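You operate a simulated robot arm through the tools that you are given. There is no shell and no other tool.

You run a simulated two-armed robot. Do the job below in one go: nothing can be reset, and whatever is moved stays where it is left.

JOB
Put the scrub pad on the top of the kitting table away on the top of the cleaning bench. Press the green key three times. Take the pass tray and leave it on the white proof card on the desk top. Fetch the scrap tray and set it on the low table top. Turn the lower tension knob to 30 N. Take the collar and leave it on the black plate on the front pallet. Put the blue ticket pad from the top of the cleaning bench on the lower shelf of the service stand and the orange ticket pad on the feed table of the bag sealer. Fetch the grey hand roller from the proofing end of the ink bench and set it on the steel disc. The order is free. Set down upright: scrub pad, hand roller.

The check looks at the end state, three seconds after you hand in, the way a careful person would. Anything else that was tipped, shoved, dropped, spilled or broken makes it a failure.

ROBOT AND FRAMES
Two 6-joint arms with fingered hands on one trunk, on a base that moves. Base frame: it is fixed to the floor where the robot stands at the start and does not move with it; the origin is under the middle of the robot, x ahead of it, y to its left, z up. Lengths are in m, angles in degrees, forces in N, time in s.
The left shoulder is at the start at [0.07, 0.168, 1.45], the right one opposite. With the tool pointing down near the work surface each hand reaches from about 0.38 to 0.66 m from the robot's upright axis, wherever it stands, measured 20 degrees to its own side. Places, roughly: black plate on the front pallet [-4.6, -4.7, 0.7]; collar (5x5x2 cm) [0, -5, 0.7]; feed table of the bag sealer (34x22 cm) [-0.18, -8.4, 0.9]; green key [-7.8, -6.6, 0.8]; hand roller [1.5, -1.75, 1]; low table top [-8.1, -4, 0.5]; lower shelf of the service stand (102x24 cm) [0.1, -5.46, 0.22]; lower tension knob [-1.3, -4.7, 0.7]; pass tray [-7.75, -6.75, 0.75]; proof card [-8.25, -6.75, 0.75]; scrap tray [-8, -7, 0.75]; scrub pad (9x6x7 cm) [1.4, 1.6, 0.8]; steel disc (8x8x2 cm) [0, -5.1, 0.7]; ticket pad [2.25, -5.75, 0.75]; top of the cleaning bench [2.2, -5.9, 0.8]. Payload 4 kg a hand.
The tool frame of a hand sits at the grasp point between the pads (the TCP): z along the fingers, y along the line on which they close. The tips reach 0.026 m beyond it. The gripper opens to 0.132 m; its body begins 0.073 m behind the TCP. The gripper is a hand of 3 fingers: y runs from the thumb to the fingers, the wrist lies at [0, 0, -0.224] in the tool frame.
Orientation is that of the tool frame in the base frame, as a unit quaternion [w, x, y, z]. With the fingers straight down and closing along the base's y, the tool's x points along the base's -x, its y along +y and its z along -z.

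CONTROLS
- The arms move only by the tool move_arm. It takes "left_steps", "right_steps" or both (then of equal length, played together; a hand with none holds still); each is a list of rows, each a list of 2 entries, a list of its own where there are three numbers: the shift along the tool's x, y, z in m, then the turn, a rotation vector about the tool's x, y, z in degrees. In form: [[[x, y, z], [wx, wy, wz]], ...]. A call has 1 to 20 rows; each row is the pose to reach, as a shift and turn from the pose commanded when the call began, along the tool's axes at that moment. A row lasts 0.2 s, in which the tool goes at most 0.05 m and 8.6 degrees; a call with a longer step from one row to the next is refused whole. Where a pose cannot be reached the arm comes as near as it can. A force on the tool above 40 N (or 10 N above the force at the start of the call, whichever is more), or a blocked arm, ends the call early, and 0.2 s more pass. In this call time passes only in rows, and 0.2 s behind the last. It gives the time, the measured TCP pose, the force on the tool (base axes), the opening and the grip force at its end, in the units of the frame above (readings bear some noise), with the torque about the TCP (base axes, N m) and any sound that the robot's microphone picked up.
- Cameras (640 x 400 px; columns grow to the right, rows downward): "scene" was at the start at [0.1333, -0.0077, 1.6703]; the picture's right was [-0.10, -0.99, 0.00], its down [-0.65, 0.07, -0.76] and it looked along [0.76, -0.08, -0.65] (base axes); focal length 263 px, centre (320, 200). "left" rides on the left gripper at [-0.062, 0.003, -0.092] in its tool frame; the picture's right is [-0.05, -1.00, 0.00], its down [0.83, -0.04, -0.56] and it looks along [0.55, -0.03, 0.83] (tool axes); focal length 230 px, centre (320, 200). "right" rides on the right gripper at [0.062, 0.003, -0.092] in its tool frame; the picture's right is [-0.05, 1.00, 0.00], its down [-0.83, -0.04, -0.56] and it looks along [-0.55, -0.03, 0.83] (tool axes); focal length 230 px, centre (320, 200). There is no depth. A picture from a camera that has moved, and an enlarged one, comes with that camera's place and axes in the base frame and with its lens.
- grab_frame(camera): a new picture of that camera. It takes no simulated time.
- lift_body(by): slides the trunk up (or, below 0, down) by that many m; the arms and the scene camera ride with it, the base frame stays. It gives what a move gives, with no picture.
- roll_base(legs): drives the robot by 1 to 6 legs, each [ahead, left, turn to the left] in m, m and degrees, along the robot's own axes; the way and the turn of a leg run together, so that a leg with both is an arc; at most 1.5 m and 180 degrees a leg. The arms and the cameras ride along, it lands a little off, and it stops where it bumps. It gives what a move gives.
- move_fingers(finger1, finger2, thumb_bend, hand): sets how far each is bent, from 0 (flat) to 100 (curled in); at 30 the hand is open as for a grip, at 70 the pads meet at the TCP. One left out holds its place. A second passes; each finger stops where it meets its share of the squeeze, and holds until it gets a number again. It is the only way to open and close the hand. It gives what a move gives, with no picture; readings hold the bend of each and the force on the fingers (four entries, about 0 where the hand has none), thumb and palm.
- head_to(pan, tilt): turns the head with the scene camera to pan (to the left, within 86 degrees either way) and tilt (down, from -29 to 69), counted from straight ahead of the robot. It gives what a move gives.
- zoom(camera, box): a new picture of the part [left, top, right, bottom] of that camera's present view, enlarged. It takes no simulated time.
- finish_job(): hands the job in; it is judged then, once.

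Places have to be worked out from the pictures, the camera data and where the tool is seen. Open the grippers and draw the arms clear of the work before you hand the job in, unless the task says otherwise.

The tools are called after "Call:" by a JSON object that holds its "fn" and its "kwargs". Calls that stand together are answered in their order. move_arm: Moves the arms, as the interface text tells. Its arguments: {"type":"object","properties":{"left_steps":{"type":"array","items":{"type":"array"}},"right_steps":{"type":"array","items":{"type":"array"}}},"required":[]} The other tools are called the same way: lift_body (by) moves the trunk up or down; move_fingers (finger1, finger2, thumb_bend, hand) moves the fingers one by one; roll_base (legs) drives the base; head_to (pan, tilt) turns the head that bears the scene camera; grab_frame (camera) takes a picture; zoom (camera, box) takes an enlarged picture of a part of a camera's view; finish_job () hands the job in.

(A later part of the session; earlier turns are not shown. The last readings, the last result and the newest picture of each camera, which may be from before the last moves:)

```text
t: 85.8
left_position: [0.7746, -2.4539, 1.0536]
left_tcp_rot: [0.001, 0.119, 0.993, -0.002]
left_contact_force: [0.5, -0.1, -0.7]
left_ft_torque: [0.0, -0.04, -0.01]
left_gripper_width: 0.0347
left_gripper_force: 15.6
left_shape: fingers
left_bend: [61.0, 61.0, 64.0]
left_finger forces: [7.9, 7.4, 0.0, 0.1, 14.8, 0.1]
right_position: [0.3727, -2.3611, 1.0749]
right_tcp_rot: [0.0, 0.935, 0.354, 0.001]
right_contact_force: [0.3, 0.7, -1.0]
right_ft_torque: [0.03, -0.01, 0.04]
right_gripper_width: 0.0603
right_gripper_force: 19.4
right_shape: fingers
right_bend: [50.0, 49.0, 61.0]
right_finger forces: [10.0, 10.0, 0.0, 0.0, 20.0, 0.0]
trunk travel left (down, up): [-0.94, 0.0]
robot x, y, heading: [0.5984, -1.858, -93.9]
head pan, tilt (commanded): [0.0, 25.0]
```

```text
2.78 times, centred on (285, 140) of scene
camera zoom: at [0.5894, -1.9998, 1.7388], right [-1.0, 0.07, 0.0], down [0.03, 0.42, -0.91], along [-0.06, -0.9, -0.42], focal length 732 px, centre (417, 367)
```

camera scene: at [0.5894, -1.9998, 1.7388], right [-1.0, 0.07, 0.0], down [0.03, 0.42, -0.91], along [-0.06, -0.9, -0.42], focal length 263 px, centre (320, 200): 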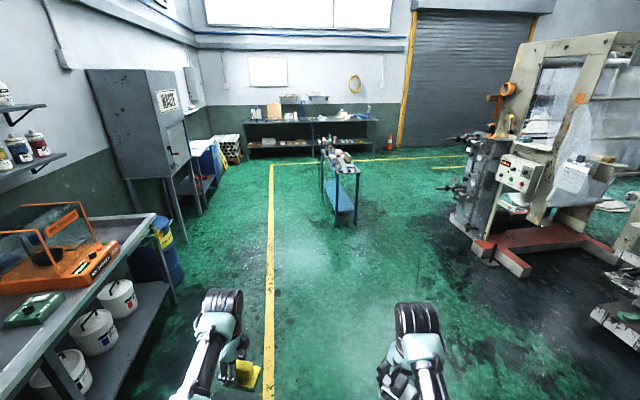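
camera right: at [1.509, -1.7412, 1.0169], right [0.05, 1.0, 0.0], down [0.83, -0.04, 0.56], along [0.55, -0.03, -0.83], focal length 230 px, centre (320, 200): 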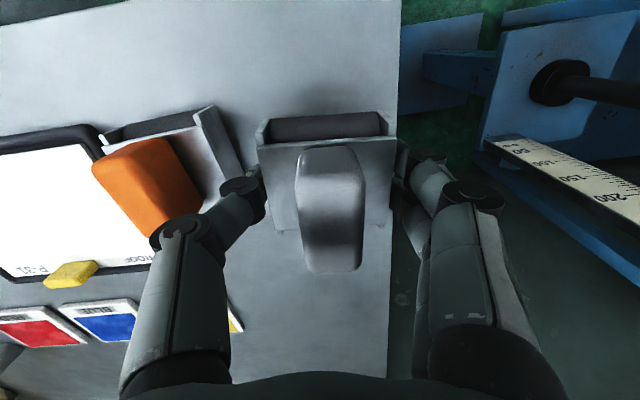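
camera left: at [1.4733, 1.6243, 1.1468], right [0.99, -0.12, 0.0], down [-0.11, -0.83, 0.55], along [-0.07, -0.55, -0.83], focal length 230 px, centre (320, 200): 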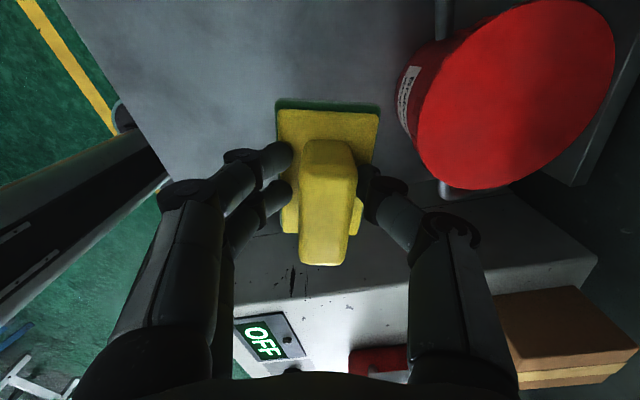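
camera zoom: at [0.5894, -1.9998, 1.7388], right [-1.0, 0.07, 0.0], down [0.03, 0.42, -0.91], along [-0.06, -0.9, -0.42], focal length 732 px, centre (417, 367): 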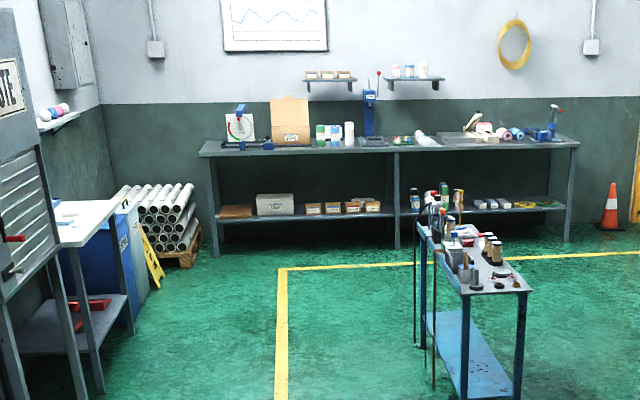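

The stand is clear to approach along the yellow line. I drive 2 m ahead while straightening the heading.

Call:
{"fn": "roll_base", "kwargs": {"legs": [[1.0, 0, 3.9], [1.0, 0, 0]]}}

Call:
{"fn": "head_to", "kwargs": {"pan": -20, "tilt": 35}}

Call:
{"fn": "grab_frame", "kwargs": {"camera": "scene"}}

```text
t: 95.8
left_position: [0.7634, -4.4466, 1.0535]
left_tcp_rot: [0.002, 0.093, 0.996, -0.002]
left_contact_force: [0.1, 0.2, -0.5]
left_ft_torque: [0.01, -0.01, 0.01]
left_gripper_width: 0.0351
left_gripper_force: 15.2
left_shape: fingers
left_bend: [61.0, 61.0, 64.0]
left_finger forces: [7.8, 7.5, 0.0, 0.1, 14.8, 0.0]
right_position: [0.3563, -4.3765, 1.075]
right_tcp_rot: [0.001, 0.926, 0.378, 0.0]
right_contact_force: [0.2, 0.3, -1.2]
right_ft_torque: [0.03, 0.02, -0.01]
right_gripper_width: 0.0606
right_gripper_force: 21.0
right_shape: fingers
right_bend: [50.0, 49.0, 61.0]
right_finger forces: [10.0, 10.1, 0.1, 0.0, 20.1, 0.0]
trunk travel left (down, up): [-0.94, 0.0]
robot x, y, heading: [0.559, -3.864, -91.0]
head pan, tilt (commanded): [0.0, 25.0]
```

```text
t: 96.6
left_position: [0.7632, -4.4458, 1.0526]
left_tcp_rot: [0.0, 0.094, 0.996, -0.002]
left_contact_force: [0.2, -0.7, -0.8]
left_ft_torque: [0.02, 0.01, -0.02]
left_gripper_width: 0.0351
left_gripper_force: 15.3
left_shape: fingers
left_bend: [61.0, 61.0, 64.0]
left_finger forces: [7.9, 7.4, 0.1, 0.0, 14.6, 0.1]
right_position: [0.3566, -4.3773, 1.075]
right_tcp_rot: [-0.001, 0.925, 0.379, 0.0]
right_contact_force: [-0.3, -0.1, -1.0]
right_ft_torque: [0.02, 0.03, 0.01]
right_gripper_width: 0.0608
right_gripper_force: 20.4
right_shape: fingers
right_bend: [50.0, 49.0, 61.0]
right_finger forces: [10.1, 9.9, 0.0, 0.0, 20.1, 0.1]
trunk travel left (down, up): [-0.94, 0.0]
robot x, y, heading: [0.559, -3.8622, -91.1]
head pan, tilt (commanded): [-20.0, 35.0]
```

```text
taken
camera scene: at [0.5239, -3.9946, 1.7231], right [-0.93, 0.36, 0.0], down [0.21, 0.54, -0.82], along [-0.29, -0.76, -0.57], focal length 263 px, centre (320, 200)
```

scene: 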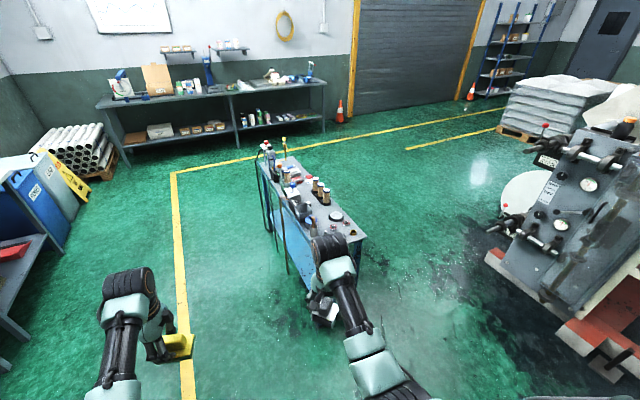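

The right hand blocks the view of the stand's near end. I shift right so the stand's end shows between the hands.

Call:
{"fn": "roll_base", "kwargs": {"legs": [[0, -0.5, 1.0]]}}

Call:
{"fn": "head_to", "kwargs": {"pan": 0, "tilt": 45}}

Call:
{"fn": "grab_frame", "kwargs": {"camera": "scene"}}

Call:
{"fn": "zoom", "kwargs": {"camera": "scene", "box": [240, 80, 400, 200]}}

```text
t: 99.5
left_position: [0.2776, -4.4387, 1.0525]
left_tcp_rot: [0.0, 0.08, 0.997, -0.002]
left_contact_force: [0.4, 0.1, -1.4]
left_ft_torque: [0.03, -0.01, 0.01]
left_gripper_width: 0.035
left_gripper_force: 15.1
left_shape: fingers
left_bend: [61.0, 61.0, 64.0]
left_finger forces: [7.9, 7.5, 0.0, 0.0, 14.7, 0.0]
right_position: [-0.1299, -4.3789, 1.0752]
right_tcp_rot: [-0.001, 0.921, 0.391, -0.001]
right_contact_force: [0.0, 0.8, -1.4]
right_ft_torque: [0.0, -0.01, 0.04]
right_gripper_width: 0.0605
right_gripper_force: 19.6
right_shape: fingers
right_bend: [50.0, 49.0, 61.0]
right_finger forces: [10.2, 10.0, 0.1, 0.0, 20.1, 0.0]
trunk travel left (down, up): [-0.94, 0.0]
robot x, y, heading: [0.0569, -3.8587, -89.5]
head pan, tilt (commanded): [-20.0, 35.0]
```

```text
t: 100.4
left_position: [0.2764, -4.4381, 1.0515]
left_tcp_rot: [0.002, 0.08, 0.997, -0.003]
left_contact_force: [-0.3, 0.3, -1.0]
left_ft_torque: [0.02, -0.02, 0.0]
left_gripper_width: 0.0352
left_gripper_force: 14.5
left_shape: fingers
left_bend: [61.0, 61.0, 64.0]
left_finger forces: [7.9, 7.4, 0.0, 0.0, 14.7, 0.0]
right_position: [-0.1322, -4.3794, 1.0746]
right_tcp_rot: [0.0, 0.921, 0.391, -0.001]
right_contact_force: [-0.5, 1.2, -2.4]
right_ft_torque: [0.0, -0.03, -0.01]
right_gripper_width: 0.0603
right_gripper_force: 19.7
right_shape: fingers
right_bend: [50.0, 49.0, 61.0]
right_finger forces: [10.0, 10.0, 0.0, 0.0, 20.0, 0.1]
trunk travel left (down, up): [-0.94, 0.0]
robot x, y, heading: [0.0501, -3.858, -89.8]
head pan, tilt (commanded): [0.0, 45.0]
```

```text
taken
camera scene: at [0.0554, -3.99, 1.7084], right [-1.0, -0.01, 0.0], down [0.0, 0.71, -0.71], along [0.0, -0.71, -0.71], focal length 263 px, centre (320, 200)
```

scene: 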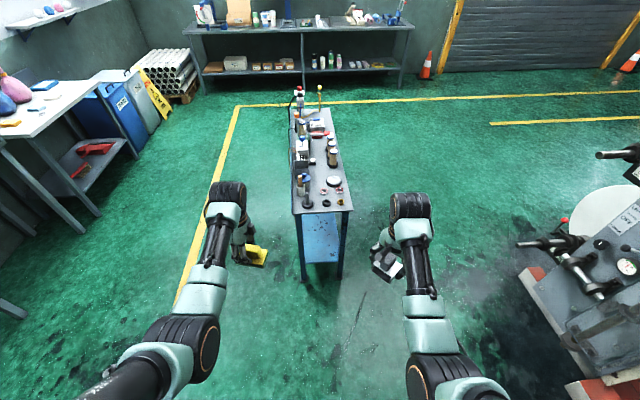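

```text
3.33 times, centred on (320, 140) of scene
camera zoom: at [0.0554, -3.99, 1.7084], right [-1.0, -0.01, 0.0], down [0.0, 0.71, -0.71], along [0.0, -0.71, -0.71], focal length 877 px, centre (320, 400)
```

zoom: 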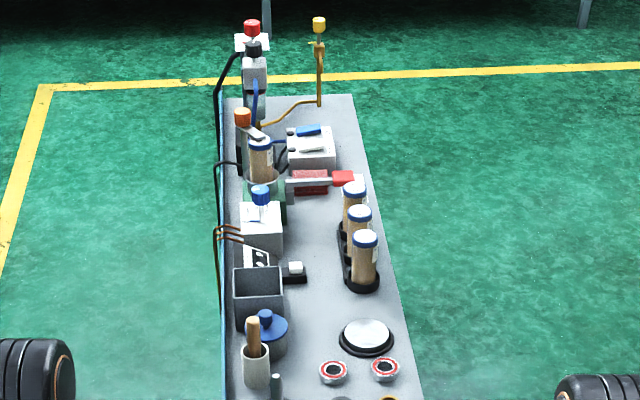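

Call:
{"fn": "zoom", "kwargs": {"camera": "scene", "box": [280, 165, 376, 225]}}

```text
6.67 times, centred on (328, 195) of scene
camera zoom: at [0.0554, -3.99, 1.7084], right [-1.0, -0.01, 0.0], down [0.0, 0.71, -0.71], along [0.0, -0.71, -0.71], focal length 1754 px, centre (267, 233)
```

zoom: 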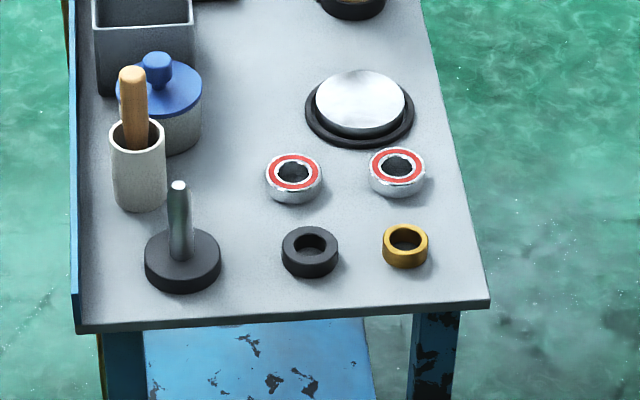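

The stand's end carries a black collar (5 cm), a brass ring, two bearings and the steel disc (≈[-0.025, -5.14]). I drive so the right hand comes over the disc.

Call:
{"fn": "roll_base", "kwargs": {"legs": [[0.72, 0.12, -0.2]]}}

Call:
{"fn": "grab_frame", "kwargs": {"camera": "right"}}

Call:
{"fn": "head_to", "kwargs": {"pan": -5, "tilt": 62}}

Call:
{"fn": "grab_frame", "kwargs": {"camera": "scene"}}

```text
t: 104.2
left_position: [0.4054, -5.1264, 1.053]
left_tcp_rot: [0.001, 0.077, 0.997, -0.002]
left_contact_force: [-0.5, -0.4, -0.4]
left_ft_torque: [-0.01, -0.01, 0.02]
left_gripper_width: 0.0349
left_gripper_force: 15.1
left_shape: fingers
left_bend: [61.0, 61.0, 64.0]
left_finger forces: [7.8, 7.5, 0.0, 0.0, 14.6, 0.0]
right_position: [-0.0025, -5.0689, 1.0752]
right_tcp_rot: [0.001, 0.919, 0.393, 0.0]
right_contact_force: [-0.4, -0.2, -0.7]
right_ft_torque: [0.0, -0.04, 0.03]
right_gripper_width: 0.0603
right_gripper_force: 20.0
right_shape: fingers
right_bend: [50.0, 49.0, 61.0]
right_finger forces: [10.1, 10.1, 0.1, 0.0, 20.1, 0.0]
trunk travel left (down, up): [-0.94, 0.0]
robot x, y, heading: [0.183, -4.5494, -89.1]
head pan, tilt (commanded): [0.0, 45.0]
```

```text
taken
camera right: at [0.0425, -5.0279, 1.168], right [0.69, -0.73, 0.0], down [-0.61, -0.57, 0.56], along [-0.4, -0.38, -0.83], focal length 230 px, centre (320, 200)
```

right: 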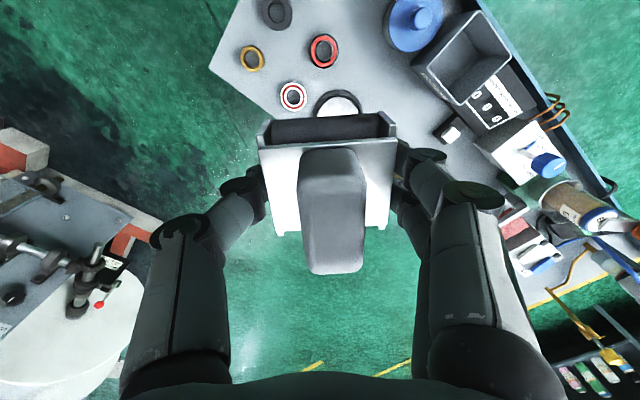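

```text
t: 105.0
left_position: [0.4053, -5.1282, 1.052]
left_tcp_rot: [0.002, 0.077, 0.997, -0.002]
left_contact_force: [0.6, -0.2, -0.8]
left_ft_torque: [0.03, -0.02, -0.03]
left_gripper_width: 0.035
left_gripper_force: 15.5
left_shape: fingers
left_bend: [61.0, 61.0, 64.0]
left_finger forces: [7.7, 7.5, 0.0, 0.1, 14.7, 0.1]
right_position: [-0.0028, -5.0708, 1.0734]
right_tcp_rot: [0.0, 0.92, 0.392, 0.0]
right_contact_force: [-0.6, 0.2, -1.7]
right_ft_torque: [0.01, 0.02, 0.02]
right_gripper_width: 0.0603
right_gripper_force: 20.2
right_shape: fingers
right_bend: [50.0, 49.0, 61.0]
right_finger forces: [10.0, 10.0, 0.0, 0.0, 20.0, 0.1]
trunk travel left (down, up): [-0.94, 0.0]
robot x, y, heading: [0.1784, -4.5492, -89.3]
head pan, tilt (commanded): [-5.0, 62.0]
```

```text
taken
camera scene: at [0.177, -4.6641, 1.6866], right [-1.0, 0.08, 0.0], down [0.07, 0.88, -0.47], along [-0.04, -0.47, -0.88], focal length 263 px, centre (320, 200)
```

scene: 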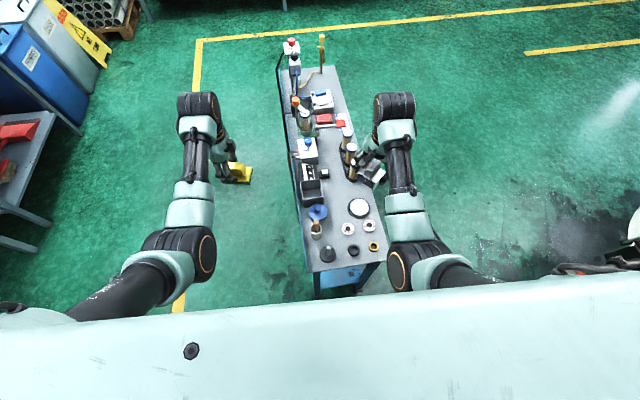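

Call:
{"fn": "zoom", "kwargs": {"camera": "scene", "box": [310, 170, 400, 260]}}

Call:
{"fn": "zoom", "kwargs": {"camera": "right", "box": [220, 0, 480, 290]}}

```text
4.44 times, centred on (355, 215) of scene
camera zoom: at [0.177, -4.6641, 1.6866], right [-1.0, 0.08, 0.0], down [0.07, 0.88, -0.47], along [-0.04, -0.47, -0.88], focal length 1170 px, centre (164, 133)
```

zoom: 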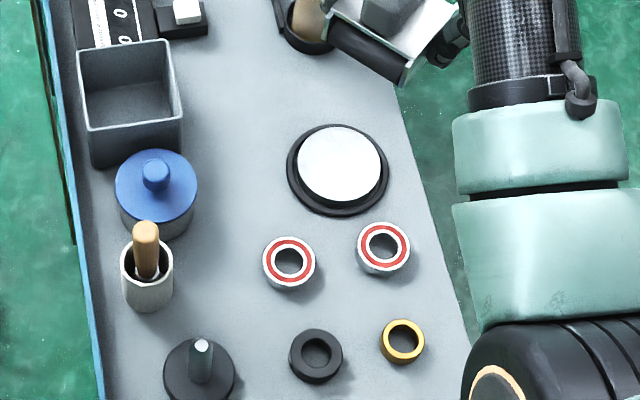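

```text
1.38 times, centred on (350, 145) of right
camera zoom: at [0.0428, -5.0293, 1.1672], right [0.69, -0.73, 0.0], down [-0.61, -0.57, 0.55], along [-0.4, -0.38, -0.83], focal length 317 px, centre (279, 276)
```

zoom: 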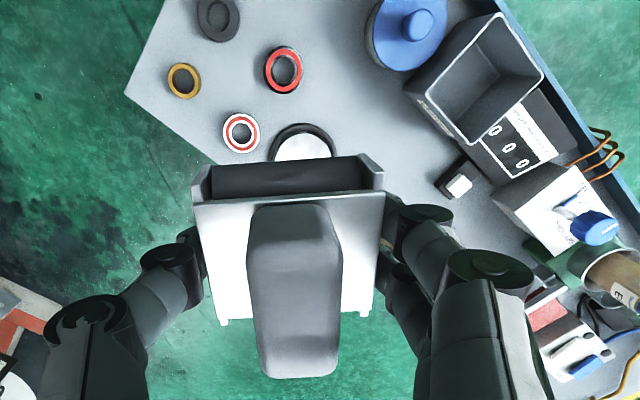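

Disc centre ≈[-0.015, -5.13]. I lower the trunk 22 cm, then shift the right hand over the disc.

Call:
{"fn": "lift_body", "kwargs": {"by": -0.22}}

Call:
{"fn": "move_arm", "kwargs": {"right_steps": [[[-0.026, 0.0165, 0], [0, 0, 0]], [[-0.0516, 0.0329, 0], [0, 0, 0]]]}}

Call:
{"fn": "grab_frame", "kwargs": {"camera": "scene"}}

Call:
{"fn": "grab_frame", "kwargs": {"camera": "right"}}

```text
t: 107.3
left_position: [0.4069, -5.1271, 0.8332]
left_tcp_rot: [0.001, 0.077, 0.997, -0.003]
left_contact_force: [0.3, 0.4, -1.3]
left_ft_torque: [-0.02, 0.0, -0.02]
left_gripper_width: 0.035
left_gripper_force: 15.1
left_shape: fingers
left_bend: [61.0, 61.0, 64.0]
left_finger forces: [7.8, 7.5, 0.0, 0.1, 14.8, 0.0]
right_position: [-0.0018, -5.0698, 0.8548]
right_tcp_rot: [0.0, 0.92, 0.392, 0.0]
right_contact_force: [-0.5, 0.1, -1.3]
right_ft_torque: [0.01, 0.01, -0.01]
right_gripper_width: 0.0605
right_gripper_force: 20.1
right_shape: fingers
right_bend: [50.0, 49.0, 61.0]
right_finger forces: [10.1, 10.1, 0.0, 0.0, 20.0, 0.0]
trunk travel left (down, up): [-0.72, 0.22]
robot x, y, heading: [0.1808, -4.5484, -89.1]
head pan, tilt (commanded): [-5.0, 62.0]
```

```text
t: 107.9
left_position: [0.4055, -5.1285, 0.8311]
left_tcp_rot: [0.001, 0.078, 0.997, -0.002]
left_contact_force: [-0.4, 0.1, -1.0]
left_ft_torque: [0.03, -0.01, 0.02]
left_gripper_width: 0.0347
left_gripper_force: 14.9
left_shape: fingers
left_bend: [61.0, 61.0, 64.0]
left_finger forces: [7.9, 7.5, 0.1, 0.1, 14.7, 0.0]
right_position: [-0.0151, -5.1336, 0.8538]
right_tcp_rot: [0.0, 0.919, 0.394, 0.001]
right_contact_force: [0.3, -0.4, -2.4]
right_ft_torque: [0.01, 0.0, -0.01]
right_gripper_width: 0.0604
right_gripper_force: 20.3
right_shape: fingers
right_bend: [50.0, 49.0, 61.0]
right_finger forces: [10.1, 10.0, 0.1, 0.0, 20.1, 0.0]
trunk travel left (down, up): [-0.72, 0.22]
robot x, y, heading: [0.1801, -4.5545, -89.5]
head pan, tilt (commanded): [-5.0, 62.0]
```

```text
taken
camera scene: at [0.1765, -4.6647, 1.4664], right [-1.0, 0.08, 0.0], down [0.07, 0.88, -0.47], along [-0.04, -0.47, -0.88], focal length 263 px, centre (320, 200)
```

scene: 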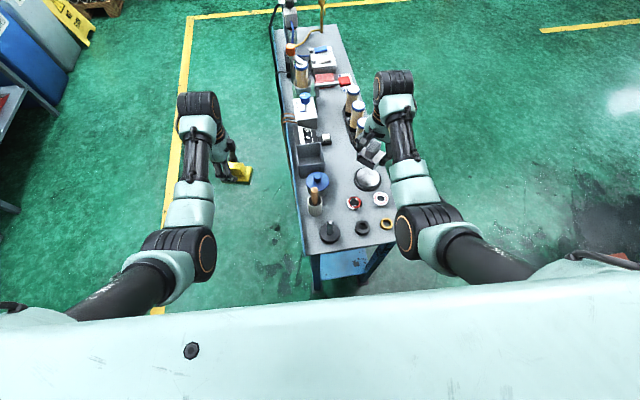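

```text
taken
camera right: at [0.0306, -5.0935, 0.947], right [0.69, -0.73, 0.0], down [-0.61, -0.57, 0.55], along [-0.4, -0.38, -0.83], focal length 230 px, centre (320, 200)
```

right: 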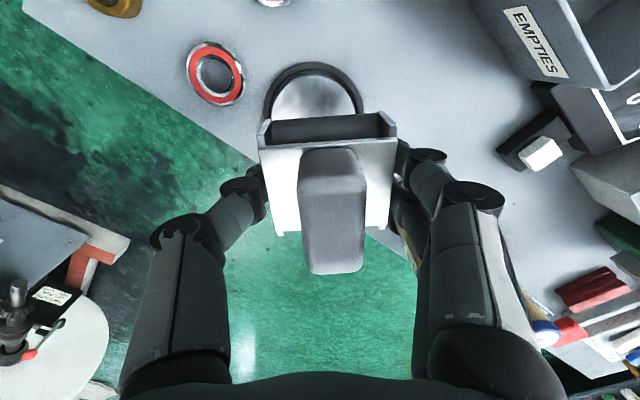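

The roller is over the disc within a centimetre; a small correction and then I lower 5.5 cm.

Call:
{"fn": "move_arm", "kwargs": {"right_steps": [[[-0.006, -0.004, 0.02], [0, 0, 0]], [[-0.006, -0.004, 0.04], [0, 0, 0]], [[-0.006, -0.004, 0.055], [0, 0, 0]]]}}

Call:
{"fn": "zoom", "kwargs": {"camera": "scene", "box": [300, 110, 420, 200]}}

Call:
{"fn": "grab_frame", "kwargs": {"camera": "right"}}

```text
t: 108.7
left_position: [0.4058, -5.1279, 0.8324]
left_tcp_rot: [0.001, 0.077, 0.997, -0.002]
left_contact_force: [-0.2, 0.1, 0.0]
left_ft_torque: [0.0, 0.01, 0.01]
left_gripper_width: 0.035
left_gripper_force: 15.3
left_shape: fingers
left_bend: [61.0, 61.0, 64.0]
left_finger forces: [7.7, 7.5, 0.0, 0.0, 14.7, 0.0]
right_position: [-0.0221, -5.1323, 0.7993]
right_tcp_rot: [0.0, 0.92, 0.393, -0.001]
right_contact_force: [0.5, 0.4, -1.0]
right_ft_torque: [-0.01, -0.01, -0.04]
right_gripper_width: 0.0605
right_gripper_force: 20.2
right_shape: fingers
right_bend: [50.0, 49.0, 61.0]
right_finger forces: [10.0, 10.0, 0.0, 0.0, 20.0, 0.1]
trunk travel left (down, up): [-0.72, 0.22]
robot x, y, heading: [0.1808, -4.5504, -89.3]
head pan, tilt (commanded): [-5.0, 62.0]
```

```text
4.44 times, centred on (360, 155) of scene
camera zoom: at [0.1768, -4.6632, 1.4666], right [-1.0, 0.08, 0.0], down [0.07, 0.88, -0.47], along [-0.04, -0.47, -0.88], focal length 1170 px, centre (142, 400)
```

zoom: 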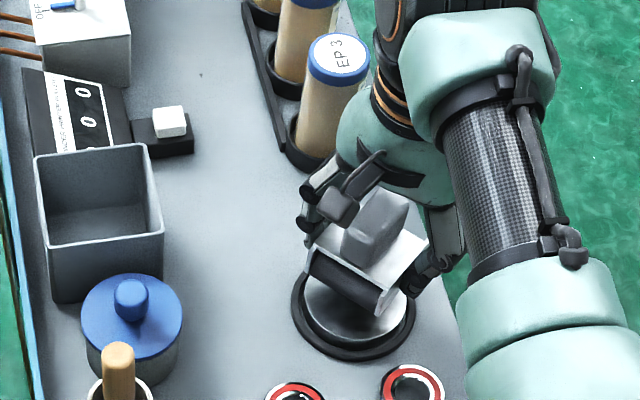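

```text
taken
camera right: at [0.0232, -5.091, 0.8919], right [0.69, -0.73, 0.0], down [-0.61, -0.57, 0.55], along [-0.4, -0.38, -0.83], focal length 230 px, centre (320, 200)
```

right: 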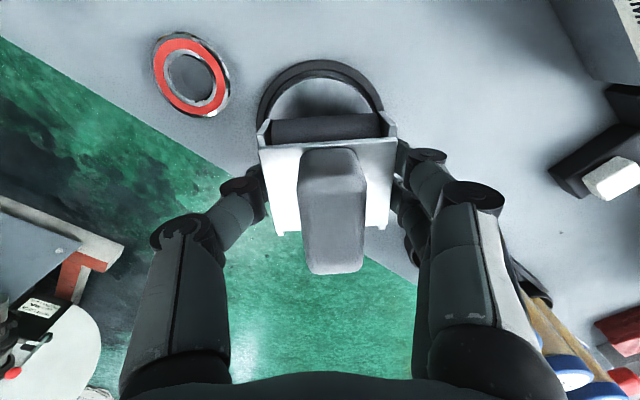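

Looks aligned with a visible gap to the disc and to the bottles. I go on down in small steps watching the force.

Call:
{"fn": "move_arm", "kwargs": {"right_steps": [[[0, 0, 0.006], [0, 0, 0]], [[0, 0, 0.012], [0, 0, 0]]]}}

Call:
{"fn": "move_arm", "kwargs": {"right_steps": [[[0, 0, 0.005], [0, 0, 0]], [[0, 0, 0.008], [0, 0, 0]]]}}

Call:
{"fn": "zoom", "kwargs": {"camera": "scene", "box": [340, 130, 410, 190]}}

```text
t: 109.3
left_position: [0.4055, -5.128, 0.8328]
left_tcp_rot: [0.001, 0.078, 0.997, -0.001]
left_contact_force: [-0.5, -0.1, -0.7]
left_ft_torque: [-0.01, -0.04, -0.02]
left_gripper_width: 0.0347
left_gripper_force: 14.9
left_shape: fingers
left_bend: [61.0, 61.0, 64.0]
left_finger forces: [7.9, 7.6, 0.0, 0.0, 14.7, 0.1]
right_position: [-0.0217, -5.1329, 0.7869]
right_tcp_rot: [0.0, 0.919, 0.393, 0.0]
right_contact_force: [0.3, -0.8, -1.0]
right_ft_torque: [0.01, 0.02, 0.0]
right_gripper_width: 0.0606
right_gripper_force: 20.4
right_shape: fingers
right_bend: [50.0, 49.0, 61.0]
right_finger forces: [10.0, 10.0, 0.1, 0.1, 20.0, 0.1]
trunk travel left (down, up): [-0.72, 0.22]
robot x, y, heading: [0.1801, -4.5486, -89.3]
head pan, tilt (commanded): [-5.0, 62.0]
```

```text
t: 109.9
left_position: [0.4062, -5.1281, 0.833]
left_tcp_rot: [0.002, 0.077, 0.997, -0.002]
left_contact_force: [-0.3, 0.4, -1.1]
left_ft_torque: [-0.04, 0.01, -0.02]
left_gripper_width: 0.035
left_gripper_force: 14.6
left_shape: fingers
left_bend: [61.0, 61.0, 64.0]
left_finger forces: [7.9, 7.5, 0.1, 0.0, 14.8, 0.1]
right_position: [-0.0233, -5.1325, 0.7802]
right_tcp_rot: [0.001, 0.919, 0.393, 0.0]
right_contact_force: [0.2, -0.4, -0.3]
right_ft_torque: [-0.07, -0.03, -0.01]
right_gripper_width: 0.0604
right_gripper_force: 20.3
right_shape: fingers
right_bend: [50.0, 49.0, 61.0]
right_finger forces: [10.2, 10.0, 0.1, 0.0, 19.9, 0.1]
trunk travel left (down, up): [-0.72, 0.22]
robot x, y, heading: [0.1824, -4.5504, -89.0]
head pan, tilt (commanded): [-5.0, 62.0]
```

```text
6.67 times, centred on (375, 160) of scene
camera zoom: at [0.177, -4.663, 1.4666], right [-1.0, 0.08, 0.0], down [0.07, 0.88, -0.47], along [-0.04, -0.47, -0.88], focal length 1754 px, centre (-47, 467)
```

zoom: 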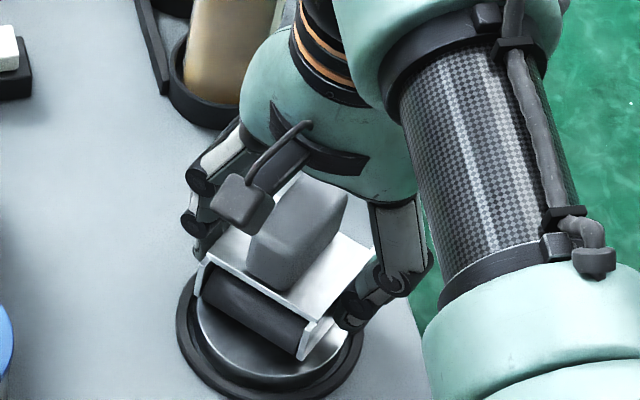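

Call:
{"fn": "move_arm", "kwargs": {"right_steps": [[[0, 0, 0.003], [0, 0, 0]]]}}

```text
t: 110.3
left_position: [0.4045, -5.1264, 0.8325]
left_tcp_rot: [0.002, 0.077, 0.997, -0.003]
left_contact_force: [0.3, 0.4, -1.0]
left_ft_torque: [0.0, -0.01, 0.02]
left_gripper_width: 0.0347
left_gripper_force: 15.5
left_shape: fingers
left_bend: [61.0, 61.0, 64.0]
left_finger forces: [7.8, 7.5, 0.0, 0.0, 14.7, 0.1]
right_position: [-0.0243, -5.1326, 0.78]
right_tcp_rot: [0.002, 0.92, 0.393, 0.0]
right_contact_force: [-0.7, -0.2, 8.8]
right_ft_torque: [-0.2, -0.23, -0.04]
right_gripper_width: 0.0604
right_gripper_force: 20.3
right_shape: fingers
right_bend: [50.0, 49.0, 61.0]
right_finger forces: [10.0, 10.0, 0.0, 0.0, 20.2, 0.1]
trunk travel left (down, up): [-0.72, 0.22]
robot x, y, heading: [0.1831, -4.546, -89.2]
head pan, tilt (commanded): [-5.0, 62.0]
```

Contact (≈9 N). I ease up 2 mm and open the right hand moderately.

Call:
{"fn": "move_arm", "kwargs": {"right_steps": [[[0, 0, -0.002], [0, 0, 0]]]}}

Call:
{"fn": "move_fingers", "kwargs": {"hand": "right", "finger1": 45, "finger2": 45, "thumb_bend": 47}}

Call:
{"fn": "grab_frame", "kwargs": {"camera": "right"}}

Call:
{"fn": "zoom", "kwargs": {"camera": "scene", "box": [340, 130, 410, 190]}}

```text
t: 110.7
left_position: [0.4052, -5.1287, 0.8335]
left_tcp_rot: [0.002, 0.077, 0.997, -0.003]
left_contact_force: [0.1, 0.3, -1.6]
left_ft_torque: [-0.01, -0.04, -0.01]
left_gripper_width: 0.0351
left_gripper_force: 15.4
left_shape: fingers
left_bend: [61.0, 61.0, 64.0]
left_finger forces: [7.8, 7.5, 0.0, 0.0, 14.8, 0.0]
right_position: [-0.0222, -5.1311, 0.7802]
right_tcp_rot: [0.001, 0.919, 0.393, -0.001]
right_contact_force: [-2.9, -1.6, 6.7]
right_ft_torque: [-0.22, -0.12, -0.06]
right_gripper_width: 0.0604
right_gripper_force: 20.6
right_shape: fingers
right_bend: [49.0, 49.0, 61.0]
right_finger forces: [10.1, 10.2, 0.1, 0.1, 20.1, 0.0]
trunk travel left (down, up): [-0.72, 0.22]
robot x, y, heading: [0.1861, -4.5494, -89.1]
head pan, tilt (commanded): [-5.0, 62.0]
```

```text
t: 111.7
left_position: [0.4056, -5.1274, 0.8326]
left_tcp_rot: [0.001, 0.078, 0.997, -0.003]
left_contact_force: [0.6, 0.6, -0.4]
left_ft_torque: [-0.02, -0.02, -0.02]
left_gripper_width: 0.0351
left_gripper_force: 15.4
left_shape: fingers
left_bend: [61.0, 61.0, 64.0]
left_finger forces: [7.8, 7.4, 0.0, 0.1, 14.6, 0.0]
right_position: [-0.0214, -5.1323, 0.7793]
right_tcp_rot: [0.0, 0.919, 0.393, 0.0]
right_contact_force: [0.1, -0.8, -0.2]
right_ft_torque: [-0.01, 0.01, 0.0]
right_gripper_width: 0.0808
right_gripper_force: 0.1
right_shape: fingers
right_bend: [45.0, 45.0, 47.0]
right_finger forces: [0.1, 0.1, 0.1, 0.0, 0.0, 0.0]
trunk travel left (down, up): [-0.72, 0.22]
robot x, y, heading: [0.184, -4.5494, -89.5]
head pan, tilt (commanded): [-5.0, 62.0]
```

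```text
taken
camera right: at [0.0233, -5.0906, 0.8719], right [0.69, -0.73, 0.0], down [-0.61, -0.57, 0.55], along [-0.4, -0.38, -0.83], focal length 230 px, centre (320, 200)
```

right: 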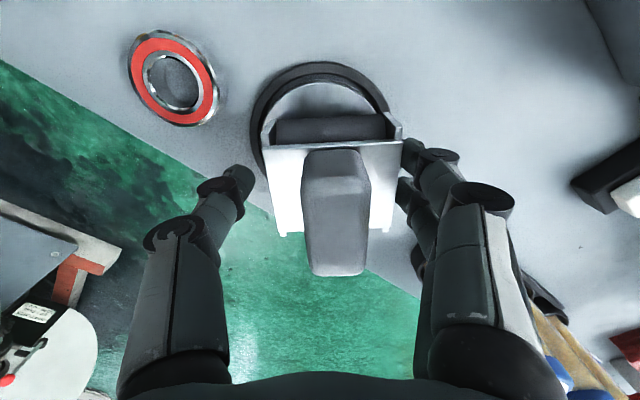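

```text
6.67 times, centred on (375, 160) of scene
camera zoom: at [0.177, -4.6632, 1.4666], right [-1.0, 0.08, 0.0], down [0.07, 0.88, -0.47], along [-0.04, -0.47, -0.88], focal length 1754 px, centre (-47, 467)
```

zoom: 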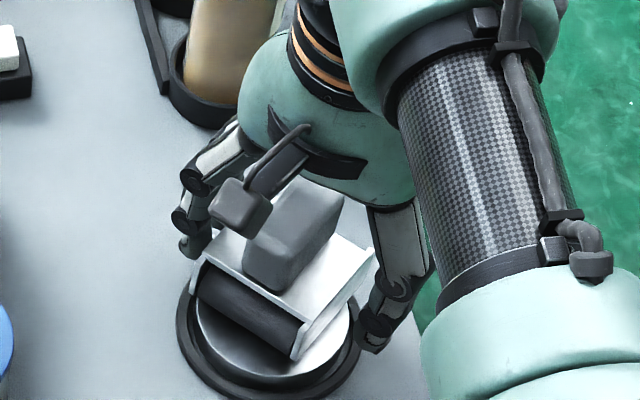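

The roller rests on the disc, but seems set toward the rear. I look closer before leaving it.

Call:
{"fn": "zoom", "kwargs": {"camera": "right", "box": [230, 50, 430, 290]}}

Call:
{"fn": "zoom", "kwargs": {"camera": "scene", "box": [352, 145, 388, 190]}}

```text
1.67 times, centred on (330, 170) of right
camera zoom: at [0.0233, -5.0906, 0.8719], right [0.69, -0.73, 0.0], down [-0.61, -0.57, 0.55], along [-0.4, -0.38, -0.83], focal length 384 px, centre (303, 250)
```

zoom: 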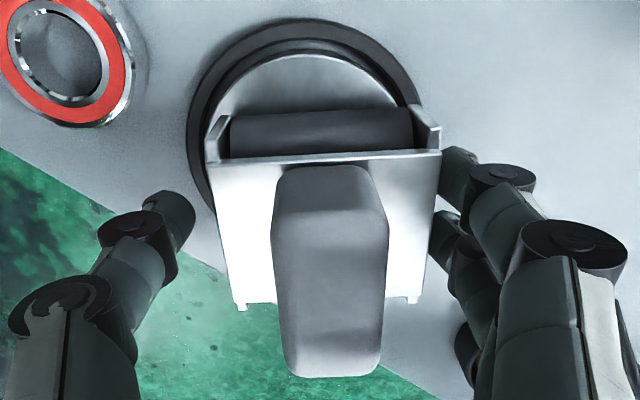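

```text
8.89 times, centred on (370, 168) of scene
camera zoom: at [0.177, -4.6632, 1.4666], right [-1.0, 0.08, 0.0], down [0.07, 0.88, -0.47], along [-0.04, -0.47, -0.88], focal length 2339 px, centre (-124, 489)
```

zoom: 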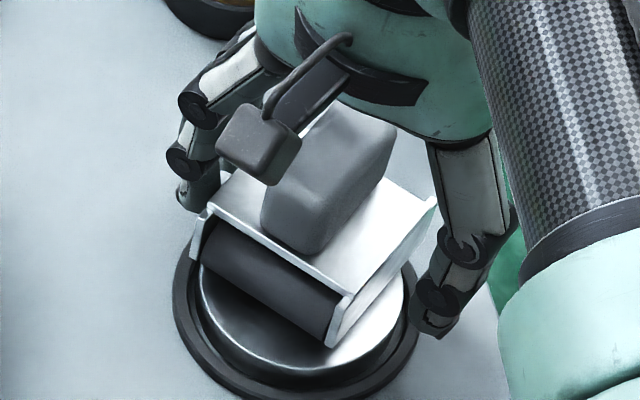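

The geometry checks out: the roller stands level and centred on the disc. I withdraw the right hand straight up.

Call:
{"fn": "move_arm", "kwargs": {"right_steps": [[[0, 0, -0.03], [0, 0, 0]], [[0, 0, -0.06], [0, 0, 0]], [[0, 0, -0.09], [0, 0, 0]], [[0, 0, -0.12], [0, 0, 0]]]}}

Call:
{"fn": "grab_frame", "kwargs": {"camera": "right"}}

Call:
{"fn": "grab_frame", "kwargs": {"camera": "scene"}}

```text
t: 112.7
left_position: [0.4058, -5.1265, 0.8321]
left_tcp_rot: [0.001, 0.078, 0.997, -0.002]
left_contact_force: [-0.7, 0.4, -0.4]
left_ft_torque: [0.02, 0.01, -0.02]
left_gripper_width: 0.0349
left_gripper_force: 14.8
left_shape: fingers
left_bend: [61.0, 61.0, 64.0]
left_finger forces: [7.9, 7.4, 0.1, 0.0, 14.7, 0.1]
right_position: [-0.0209, -5.1302, 0.8976]
right_tcp_rot: [0.0, 0.92, 0.393, -0.001]
right_contact_force: [0.7, -1.1, -0.2]
right_ft_torque: [0.03, -0.02, 0.04]
right_gripper_width: 0.0808
right_gripper_force: 0.1
right_shape: fingers
right_bend: [45.0, 45.0, 47.0]
right_finger forces: [0.1, 0.0, 0.1, 0.0, 0.0, 0.0]
trunk travel left (down, up): [-0.72, 0.22]
robot x, y, heading: [0.1835, -4.5465, -89.3]
head pan, tilt (commanded): [-5.0, 62.0]
```

```text
taken
camera right: at [0.0245, -5.0886, 0.9902], right [0.69, -0.73, 0.0], down [-0.6, -0.57, 0.56], along [-0.4, -0.38, -0.83], focal length 230 px, centre (320, 200)
```

right: 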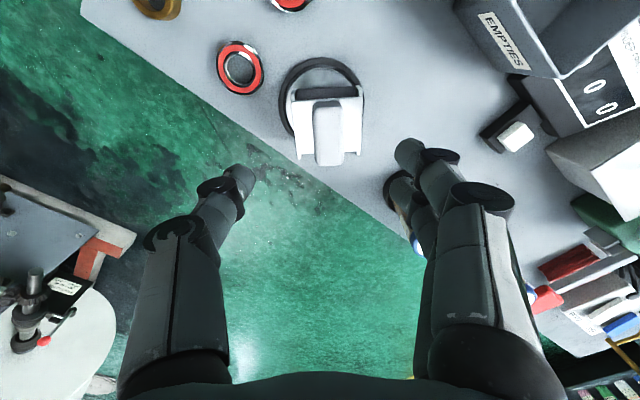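

```text
taken
camera scene: at [0.1773, -4.6629, 1.4666], right [-1.0, 0.08, 0.0], down [0.07, 0.88, -0.47], along [-0.04, -0.47, -0.88], focal length 263 px, centre (320, 200)
```

scene: 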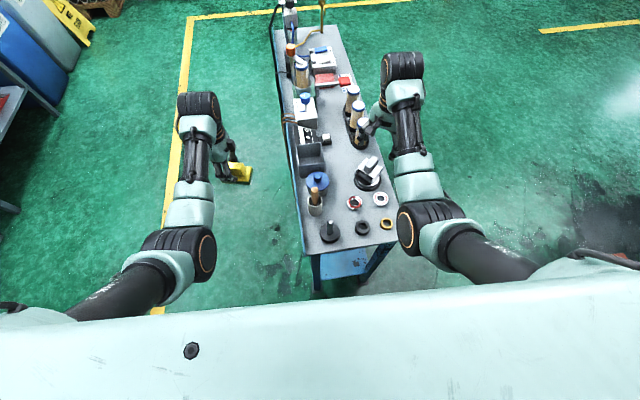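

Call:
{"fn": "zoom", "kwargs": {"camera": "scene", "box": [335, 150, 405, 200]}}

Call:
{"fn": "zoom", "kwargs": {"camera": "right", "box": [260, 40, 388, 180]}}

Call:
{"fn": "zoom", "kwargs": {"camera": "scene", "box": [310, 190, 410, 260]}}

```text
8.00 times, centred on (370, 175) of scene
camera zoom: at [0.1773, -4.6629, 1.4666], right [-1.0, 0.08, 0.0], down [0.07, 0.88, -0.47], along [-0.04, -0.47, -0.88], focal length 2105 px, centre (-80, 400)
```

zoom: 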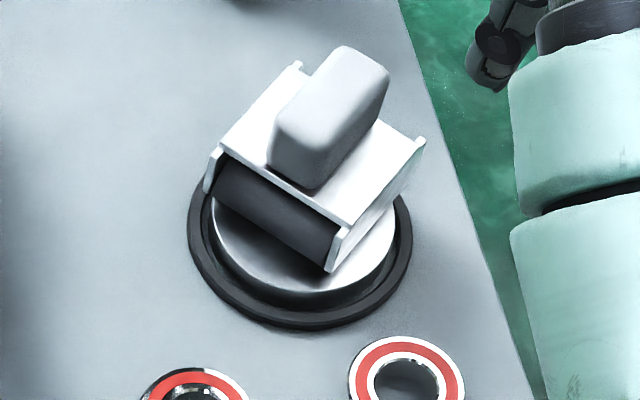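

```text
2.86 times, centred on (324, 110) of right
camera zoom: at [0.0245, -5.0886, 0.9902], right [0.69, -0.73, 0.0], down [-0.6, -0.57, 0.56], along [-0.4, -0.38, -0.83], focal length 657 px, centre (309, 457)
```

zoom: 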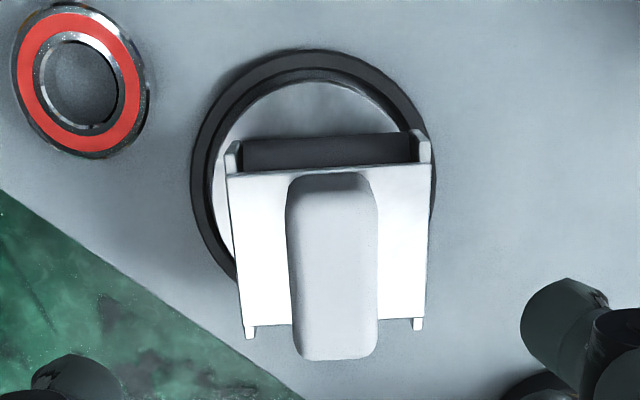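

```text
5.71 times, centred on (360, 225) of scene
camera zoom: at [0.1773, -4.6629, 1.4666], right [-1.0, 0.08, 0.0], down [0.07, 0.88, -0.47], along [-0.04, -0.47, -0.88], focal length 1504 px, centre (91, 57)
```

zoom: 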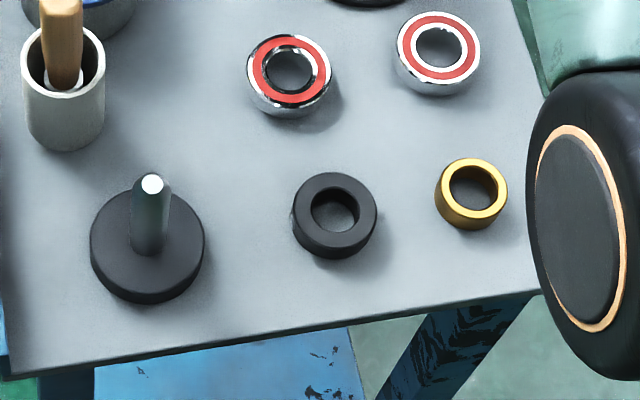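

Roller is upright on the disc. Next the cleaning bench: I raise the trunk, turn to face east, go around the stand's corner and look at the bench.

Call:
{"fn": "lift_body", "kwargs": {"by": 0.22}}

Call:
{"fn": "roll_base", "kwargs": {"legs": [[-0.1, 0, 0], [0, 0, 89.3], [0.7, 0, 0]]}}

Call:
{"fn": "head_to", "kwargs": {"pan": -35, "tilt": 25}}

Call:
{"fn": "grab_frame", "kwargs": {"camera": "scene"}}

```text
t: 115.1
left_position: [0.4069, -5.129, 1.0526]
left_tcp_rot: [0.002, 0.078, 0.997, -0.003]
left_contact_force: [0.3, 0.4, -0.9]
left_ft_torque: [0.02, -0.02, 0.01]
left_gripper_width: 0.0347
left_gripper_force: 14.8
left_shape: fingers
left_bend: [61.0, 61.0, 64.0]
left_finger forces: [7.8, 7.5, 0.0, 0.0, 14.7, 0.1]
right_position: [-0.0221, -5.1304, 1.116]
right_tcp_rot: [0.0, 0.92, 0.393, 0.0]
right_contact_force: [-0.7, 0.5, 0.3]
right_ft_torque: [-0.02, 0.04, 0.01]
right_gripper_width: 0.0806
right_gripper_force: 0.0
right_shape: fingers
right_bend: [45.0, 45.0, 47.0]
right_finger forces: [0.0, 0.1, 0.1, 0.0, 0.0, 0.1]
trunk travel left (down, up): [-0.94, 0.0]
robot x, y, heading: [0.182, -4.5503, -89.3]
head pan, tilt (commanded): [-5.0, 62.0]
```

```text
t: 123.4
left_position: [1.441, -4.2435, 1.0528]
left_tcp_rot: [0.003, -0.64, 0.768, -0.002]
left_contact_force: [-0.3, -0.9, -0.3]
left_ft_torque: [0.02, 0.0, 0.0]
left_gripper_width: 0.0247
left_gripper_force: 11.2
left_shape: fingers
left_bend: [64.0, 64.0, 66.0]
left_finger forces: [5.7, 5.5, 0.0, 0.0, 11.1, 0.0]
right_position: [1.4318, -4.6704, 1.1168]
right_tcp_rot: [0.0, 0.384, 0.923, 0.0]
right_contact_force: [1.1, -0.4, 0.3]
right_ft_torque: [-0.01, 0.02, 0.01]
right_gripper_width: 0.0804
right_gripper_force: 0.0
right_shape: fingers
right_bend: [45.0, 45.0, 47.0]
right_finger forces: [0.0, 0.0, 0.0, 0.1, 0.0, 0.0]
trunk travel left (down, up): [-0.94, 0.0]
robot x, y, heading: [0.8597, -4.4526, -0.9]
head pan, tilt (commanded): [-5.0, 62.0]
```

```text
t: 124.4
left_position: [1.4412, -4.242, 1.0523]
left_tcp_rot: [0.003, -0.64, 0.769, 0.0]
left_contact_force: [-0.2, 0.5, 0.3]
left_ft_torque: [0.03, 0.01, -0.01]
left_gripper_width: 0.0246
left_gripper_force: 11.0
left_shape: fingers
left_bend: [64.0, 64.0, 66.0]
left_finger forces: [5.7, 5.4, 0.0, 0.0, 11.1, 0.0]
right_position: [1.4342, -4.6694, 1.1176]
right_tcp_rot: [0.0, 0.384, 0.923, 0.0]
right_contact_force: [0.4, 0.4, 0.8]
right_ft_torque: [-0.02, -0.01, -0.01]
right_gripper_width: 0.0807
right_gripper_force: 0.1
right_shape: fingers
right_bend: [45.0, 45.0, 47.0]
right_finger forces: [0.0, 0.0, 0.0, 0.0, 0.0, 0.0]
trunk travel left (down, up): [-0.94, 0.0]
robot x, y, heading: [0.8632, -4.4497, -0.9]
head pan, tilt (commanded): [-35.0, 25.0]
```

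```text
taken
camera scene: at [0.9831, -4.5045, 1.7389], right [-0.58, -0.81, 0.0], down [-0.34, 0.25, -0.91], along [0.73, -0.53, -0.42], focal length 263 px, centre (320, 200)
```

scene: 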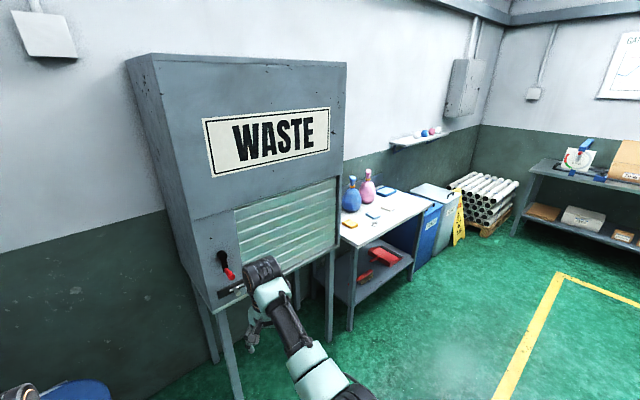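

The left grip reading changed (3.5→2.5 cm): I check the pad in the left hand.

Call:
{"fn": "grab_frame", "kwargs": {"camera": "left"}}

Call:
{"fn": "head_to", "kwargs": {"pan": 15, "tilt": 50}}

Call:
{"fn": "grab_frame", "kwargs": {"camera": "scene"}}

```text
taken
camera left: at [1.4489, -4.1821, 1.1462], right [0.99, -0.13, 0.0], down [-0.11, -0.83, 0.55], along [-0.07, -0.55, -0.83], focal length 230 px, centre (320, 200)
```

left: 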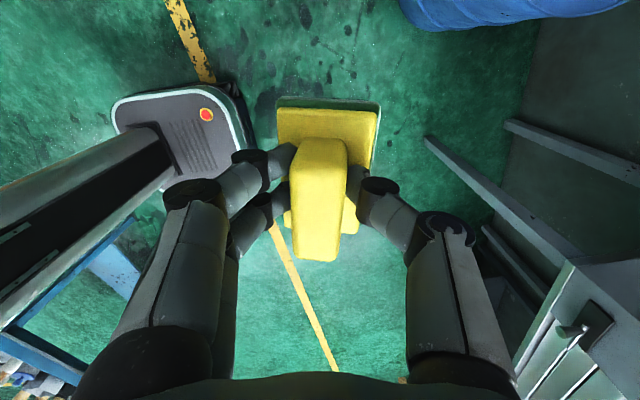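

```text
t: 125.6
left_position: [1.4418, -4.243, 1.0521]
left_tcp_rot: [0.004, -0.64, 0.768, -0.001]
left_contact_force: [0.2, 0.8, 0.5]
left_ft_torque: [0.02, 0.01, -0.01]
left_gripper_width: 0.0247
left_gripper_force: 11.3
left_shape: fingers
left_bend: [64.0, 64.0, 66.0]
left_finger forces: [5.8, 5.4, 0.1, 0.0, 11.1, 0.0]
right_position: [1.4341, -4.6696, 1.1164]
right_tcp_rot: [0.001, 0.384, 0.923, 0.0]
right_contact_force: [0.0, 0.0, 0.4]
right_ft_torque: [0.02, -0.01, -0.01]
right_gripper_width: 0.0808
right_gripper_force: 0.2
right_shape: fingers
right_bend: [45.0, 45.0, 47.0]
right_finger forces: [0.0, 0.0, 0.0, 0.0, 0.1, 0.1]
trunk travel left (down, up): [-0.94, 0.0]
robot x, y, heading: [0.8593, -4.4539, -0.8]
head pan, tilt (commanded): [15.0, 50.0]
```

```text
taken
camera scene: at [0.9831, -4.4319, 1.7015], right [0.24, -0.97, 0.0], down [-0.74, -0.19, -0.64], along [0.62, 0.16, -0.77], focal length 263 px, centre (320, 200)
```

scene: 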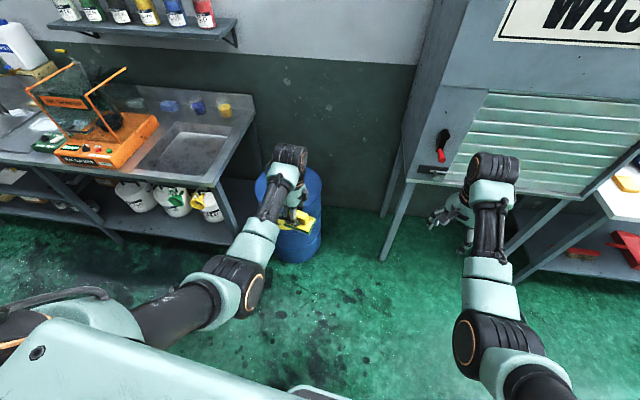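

The pad is still in place in the hand. I re-tighten the left fingers, then continue looking at the bench.

Call:
{"fn": "move_fingers", "kwargs": {"hand": "left", "finger1": 78, "finger2": 78, "thumb_bend": 78}}

Call:
{"fn": "grab_frame", "kwargs": {"camera": "left"}}

```text
t: 126.6
left_position: [1.4432, -4.2434, 1.0525]
left_tcp_rot: [0.004, -0.64, 0.769, -0.001]
left_contact_force: [-0.2, 0.2, 0.1]
left_ft_torque: [0.01, -0.01, 0.05]
left_gripper_width: 0.0238
left_gripper_force: 19.6
left_shape: fingers
left_bend: [65.0, 65.0, 67.0]
left_finger forces: [9.9, 9.8, 0.0, 0.0, 19.7, 0.1]
right_position: [1.434, -4.6696, 1.1161]
right_tcp_rot: [0.0, 0.384, 0.923, 0.001]
right_contact_force: [0.0, 0.1, 0.2]
right_ft_torque: [-0.01, -0.02, -0.02]
right_gripper_width: 0.0807
right_gripper_force: 0.0
right_shape: fingers
right_bend: [45.0, 45.0, 47.0]
right_finger forces: [0.0, 0.1, 0.1, 0.0, 0.0, 0.0]
trunk travel left (down, up): [-0.94, 0.0]
robot x, y, heading: [0.8613, -4.4531, -0.9]
head pan, tilt (commanded): [15.0, 50.0]
```

```text
taken
camera left: at [1.4489, -4.1821, 1.1463], right [0.99, -0.13, 0.0], down [-0.11, -0.83, 0.55], along [-0.07, -0.55, -0.83], focal length 230 px, centre (320, 200)
```

left: 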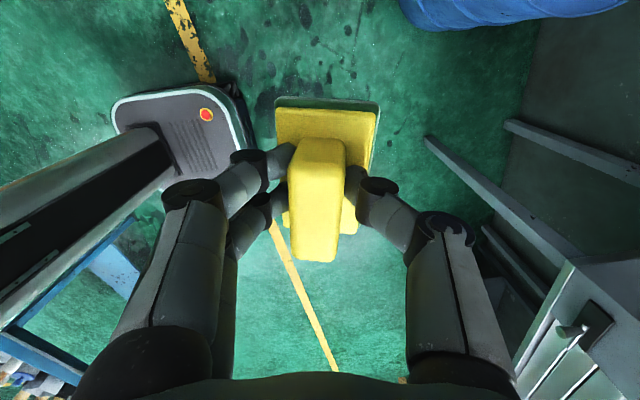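

Firm again (20 N). I drive right to come in front of the cleaning bench (front edge x≈1.99, y≈-5.4…-6.3).

Call:
{"fn": "roll_base", "kwargs": {"legs": [[0.05, -1.3, 0.9], [0.4, 0, 0]]}}

Call:
{"fn": "head_to", "kwargs": {"pan": 0, "tilt": 40}}

Call:
{"fn": "grab_frame", "kwargs": {"camera": "scene"}}

```text
t: 135.1
left_position: [1.877, -5.509, 1.0545]
left_tcp_rot: [0.003, -0.64, 0.768, -0.001]
left_contact_force: [0.3, 0.6, -0.3]
left_ft_torque: [0.02, -0.03, -0.02]
left_gripper_width: 0.024
left_gripper_force: 19.6
left_shape: fingers
left_bend: [65.0, 65.0, 67.0]
left_finger forces: [9.8, 9.8, 0.0, 0.0, 19.7, 0.0]
right_position: [1.8694, -5.9361, 1.1167]
right_tcp_rot: [0.001, 0.384, 0.923, 0.0]
right_contact_force: [0.4, 0.4, 0.8]
right_ft_torque: [0.0, -0.02, -0.01]
right_gripper_width: 0.0806
right_gripper_force: 0.0
right_shape: fingers
right_bend: [45.0, 45.0, 47.0]
right_finger forces: [0.0, 0.0, 0.1, 0.0, 0.1, 0.0]
trunk travel left (down, up): [-0.94, 0.0]
robot x, y, heading: [1.2973, -5.7189, -1.1]
head pan, tilt (commanded): [15.0, 50.0]
```

```text
t: 135.8
left_position: [1.8805, -5.5089, 1.052]
left_tcp_rot: [0.001, -0.641, 0.768, -0.001]
left_contact_force: [0.3, 0.0, -1.0]
left_ft_torque: [0.0, 0.04, 0.02]
left_gripper_width: 0.024
left_gripper_force: 19.3
left_shape: fingers
left_bend: [65.0, 65.0, 67.0]
left_finger forces: [9.7, 9.9, 0.0, 0.0, 19.6, 0.0]
right_position: [1.8729, -5.9351, 1.1169]
right_tcp_rot: [0.0, 0.384, 0.923, 0.001]
right_contact_force: [0.3, 0.4, -0.1]
right_ft_torque: [0.0, -0.01, -0.01]
right_gripper_width: 0.0807
right_gripper_force: 0.1
right_shape: fingers
right_bend: [45.0, 45.0, 47.0]
right_finger forces: [0.1, 0.0, 0.0, 0.1, 0.1, 0.0]
trunk travel left (down, up): [-0.94, 0.0]
robot x, y, heading: [1.2979, -5.7183, -0.7]
head pan, tilt (commanded): [0.0, 40.0]
```

```text
taken
camera scene: at [1.4318, -5.7181, 1.7155], right [-0.01, -1.0, 0.0], down [-0.64, 0.01, -0.77], along [0.77, -0.01, -0.64], focal length 263 px, centre (320, 200)
```

scene: 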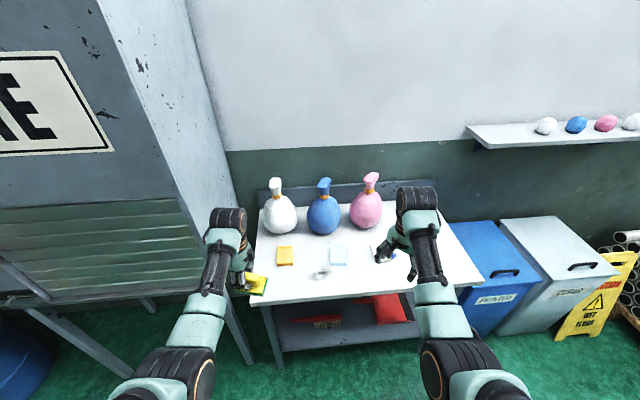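

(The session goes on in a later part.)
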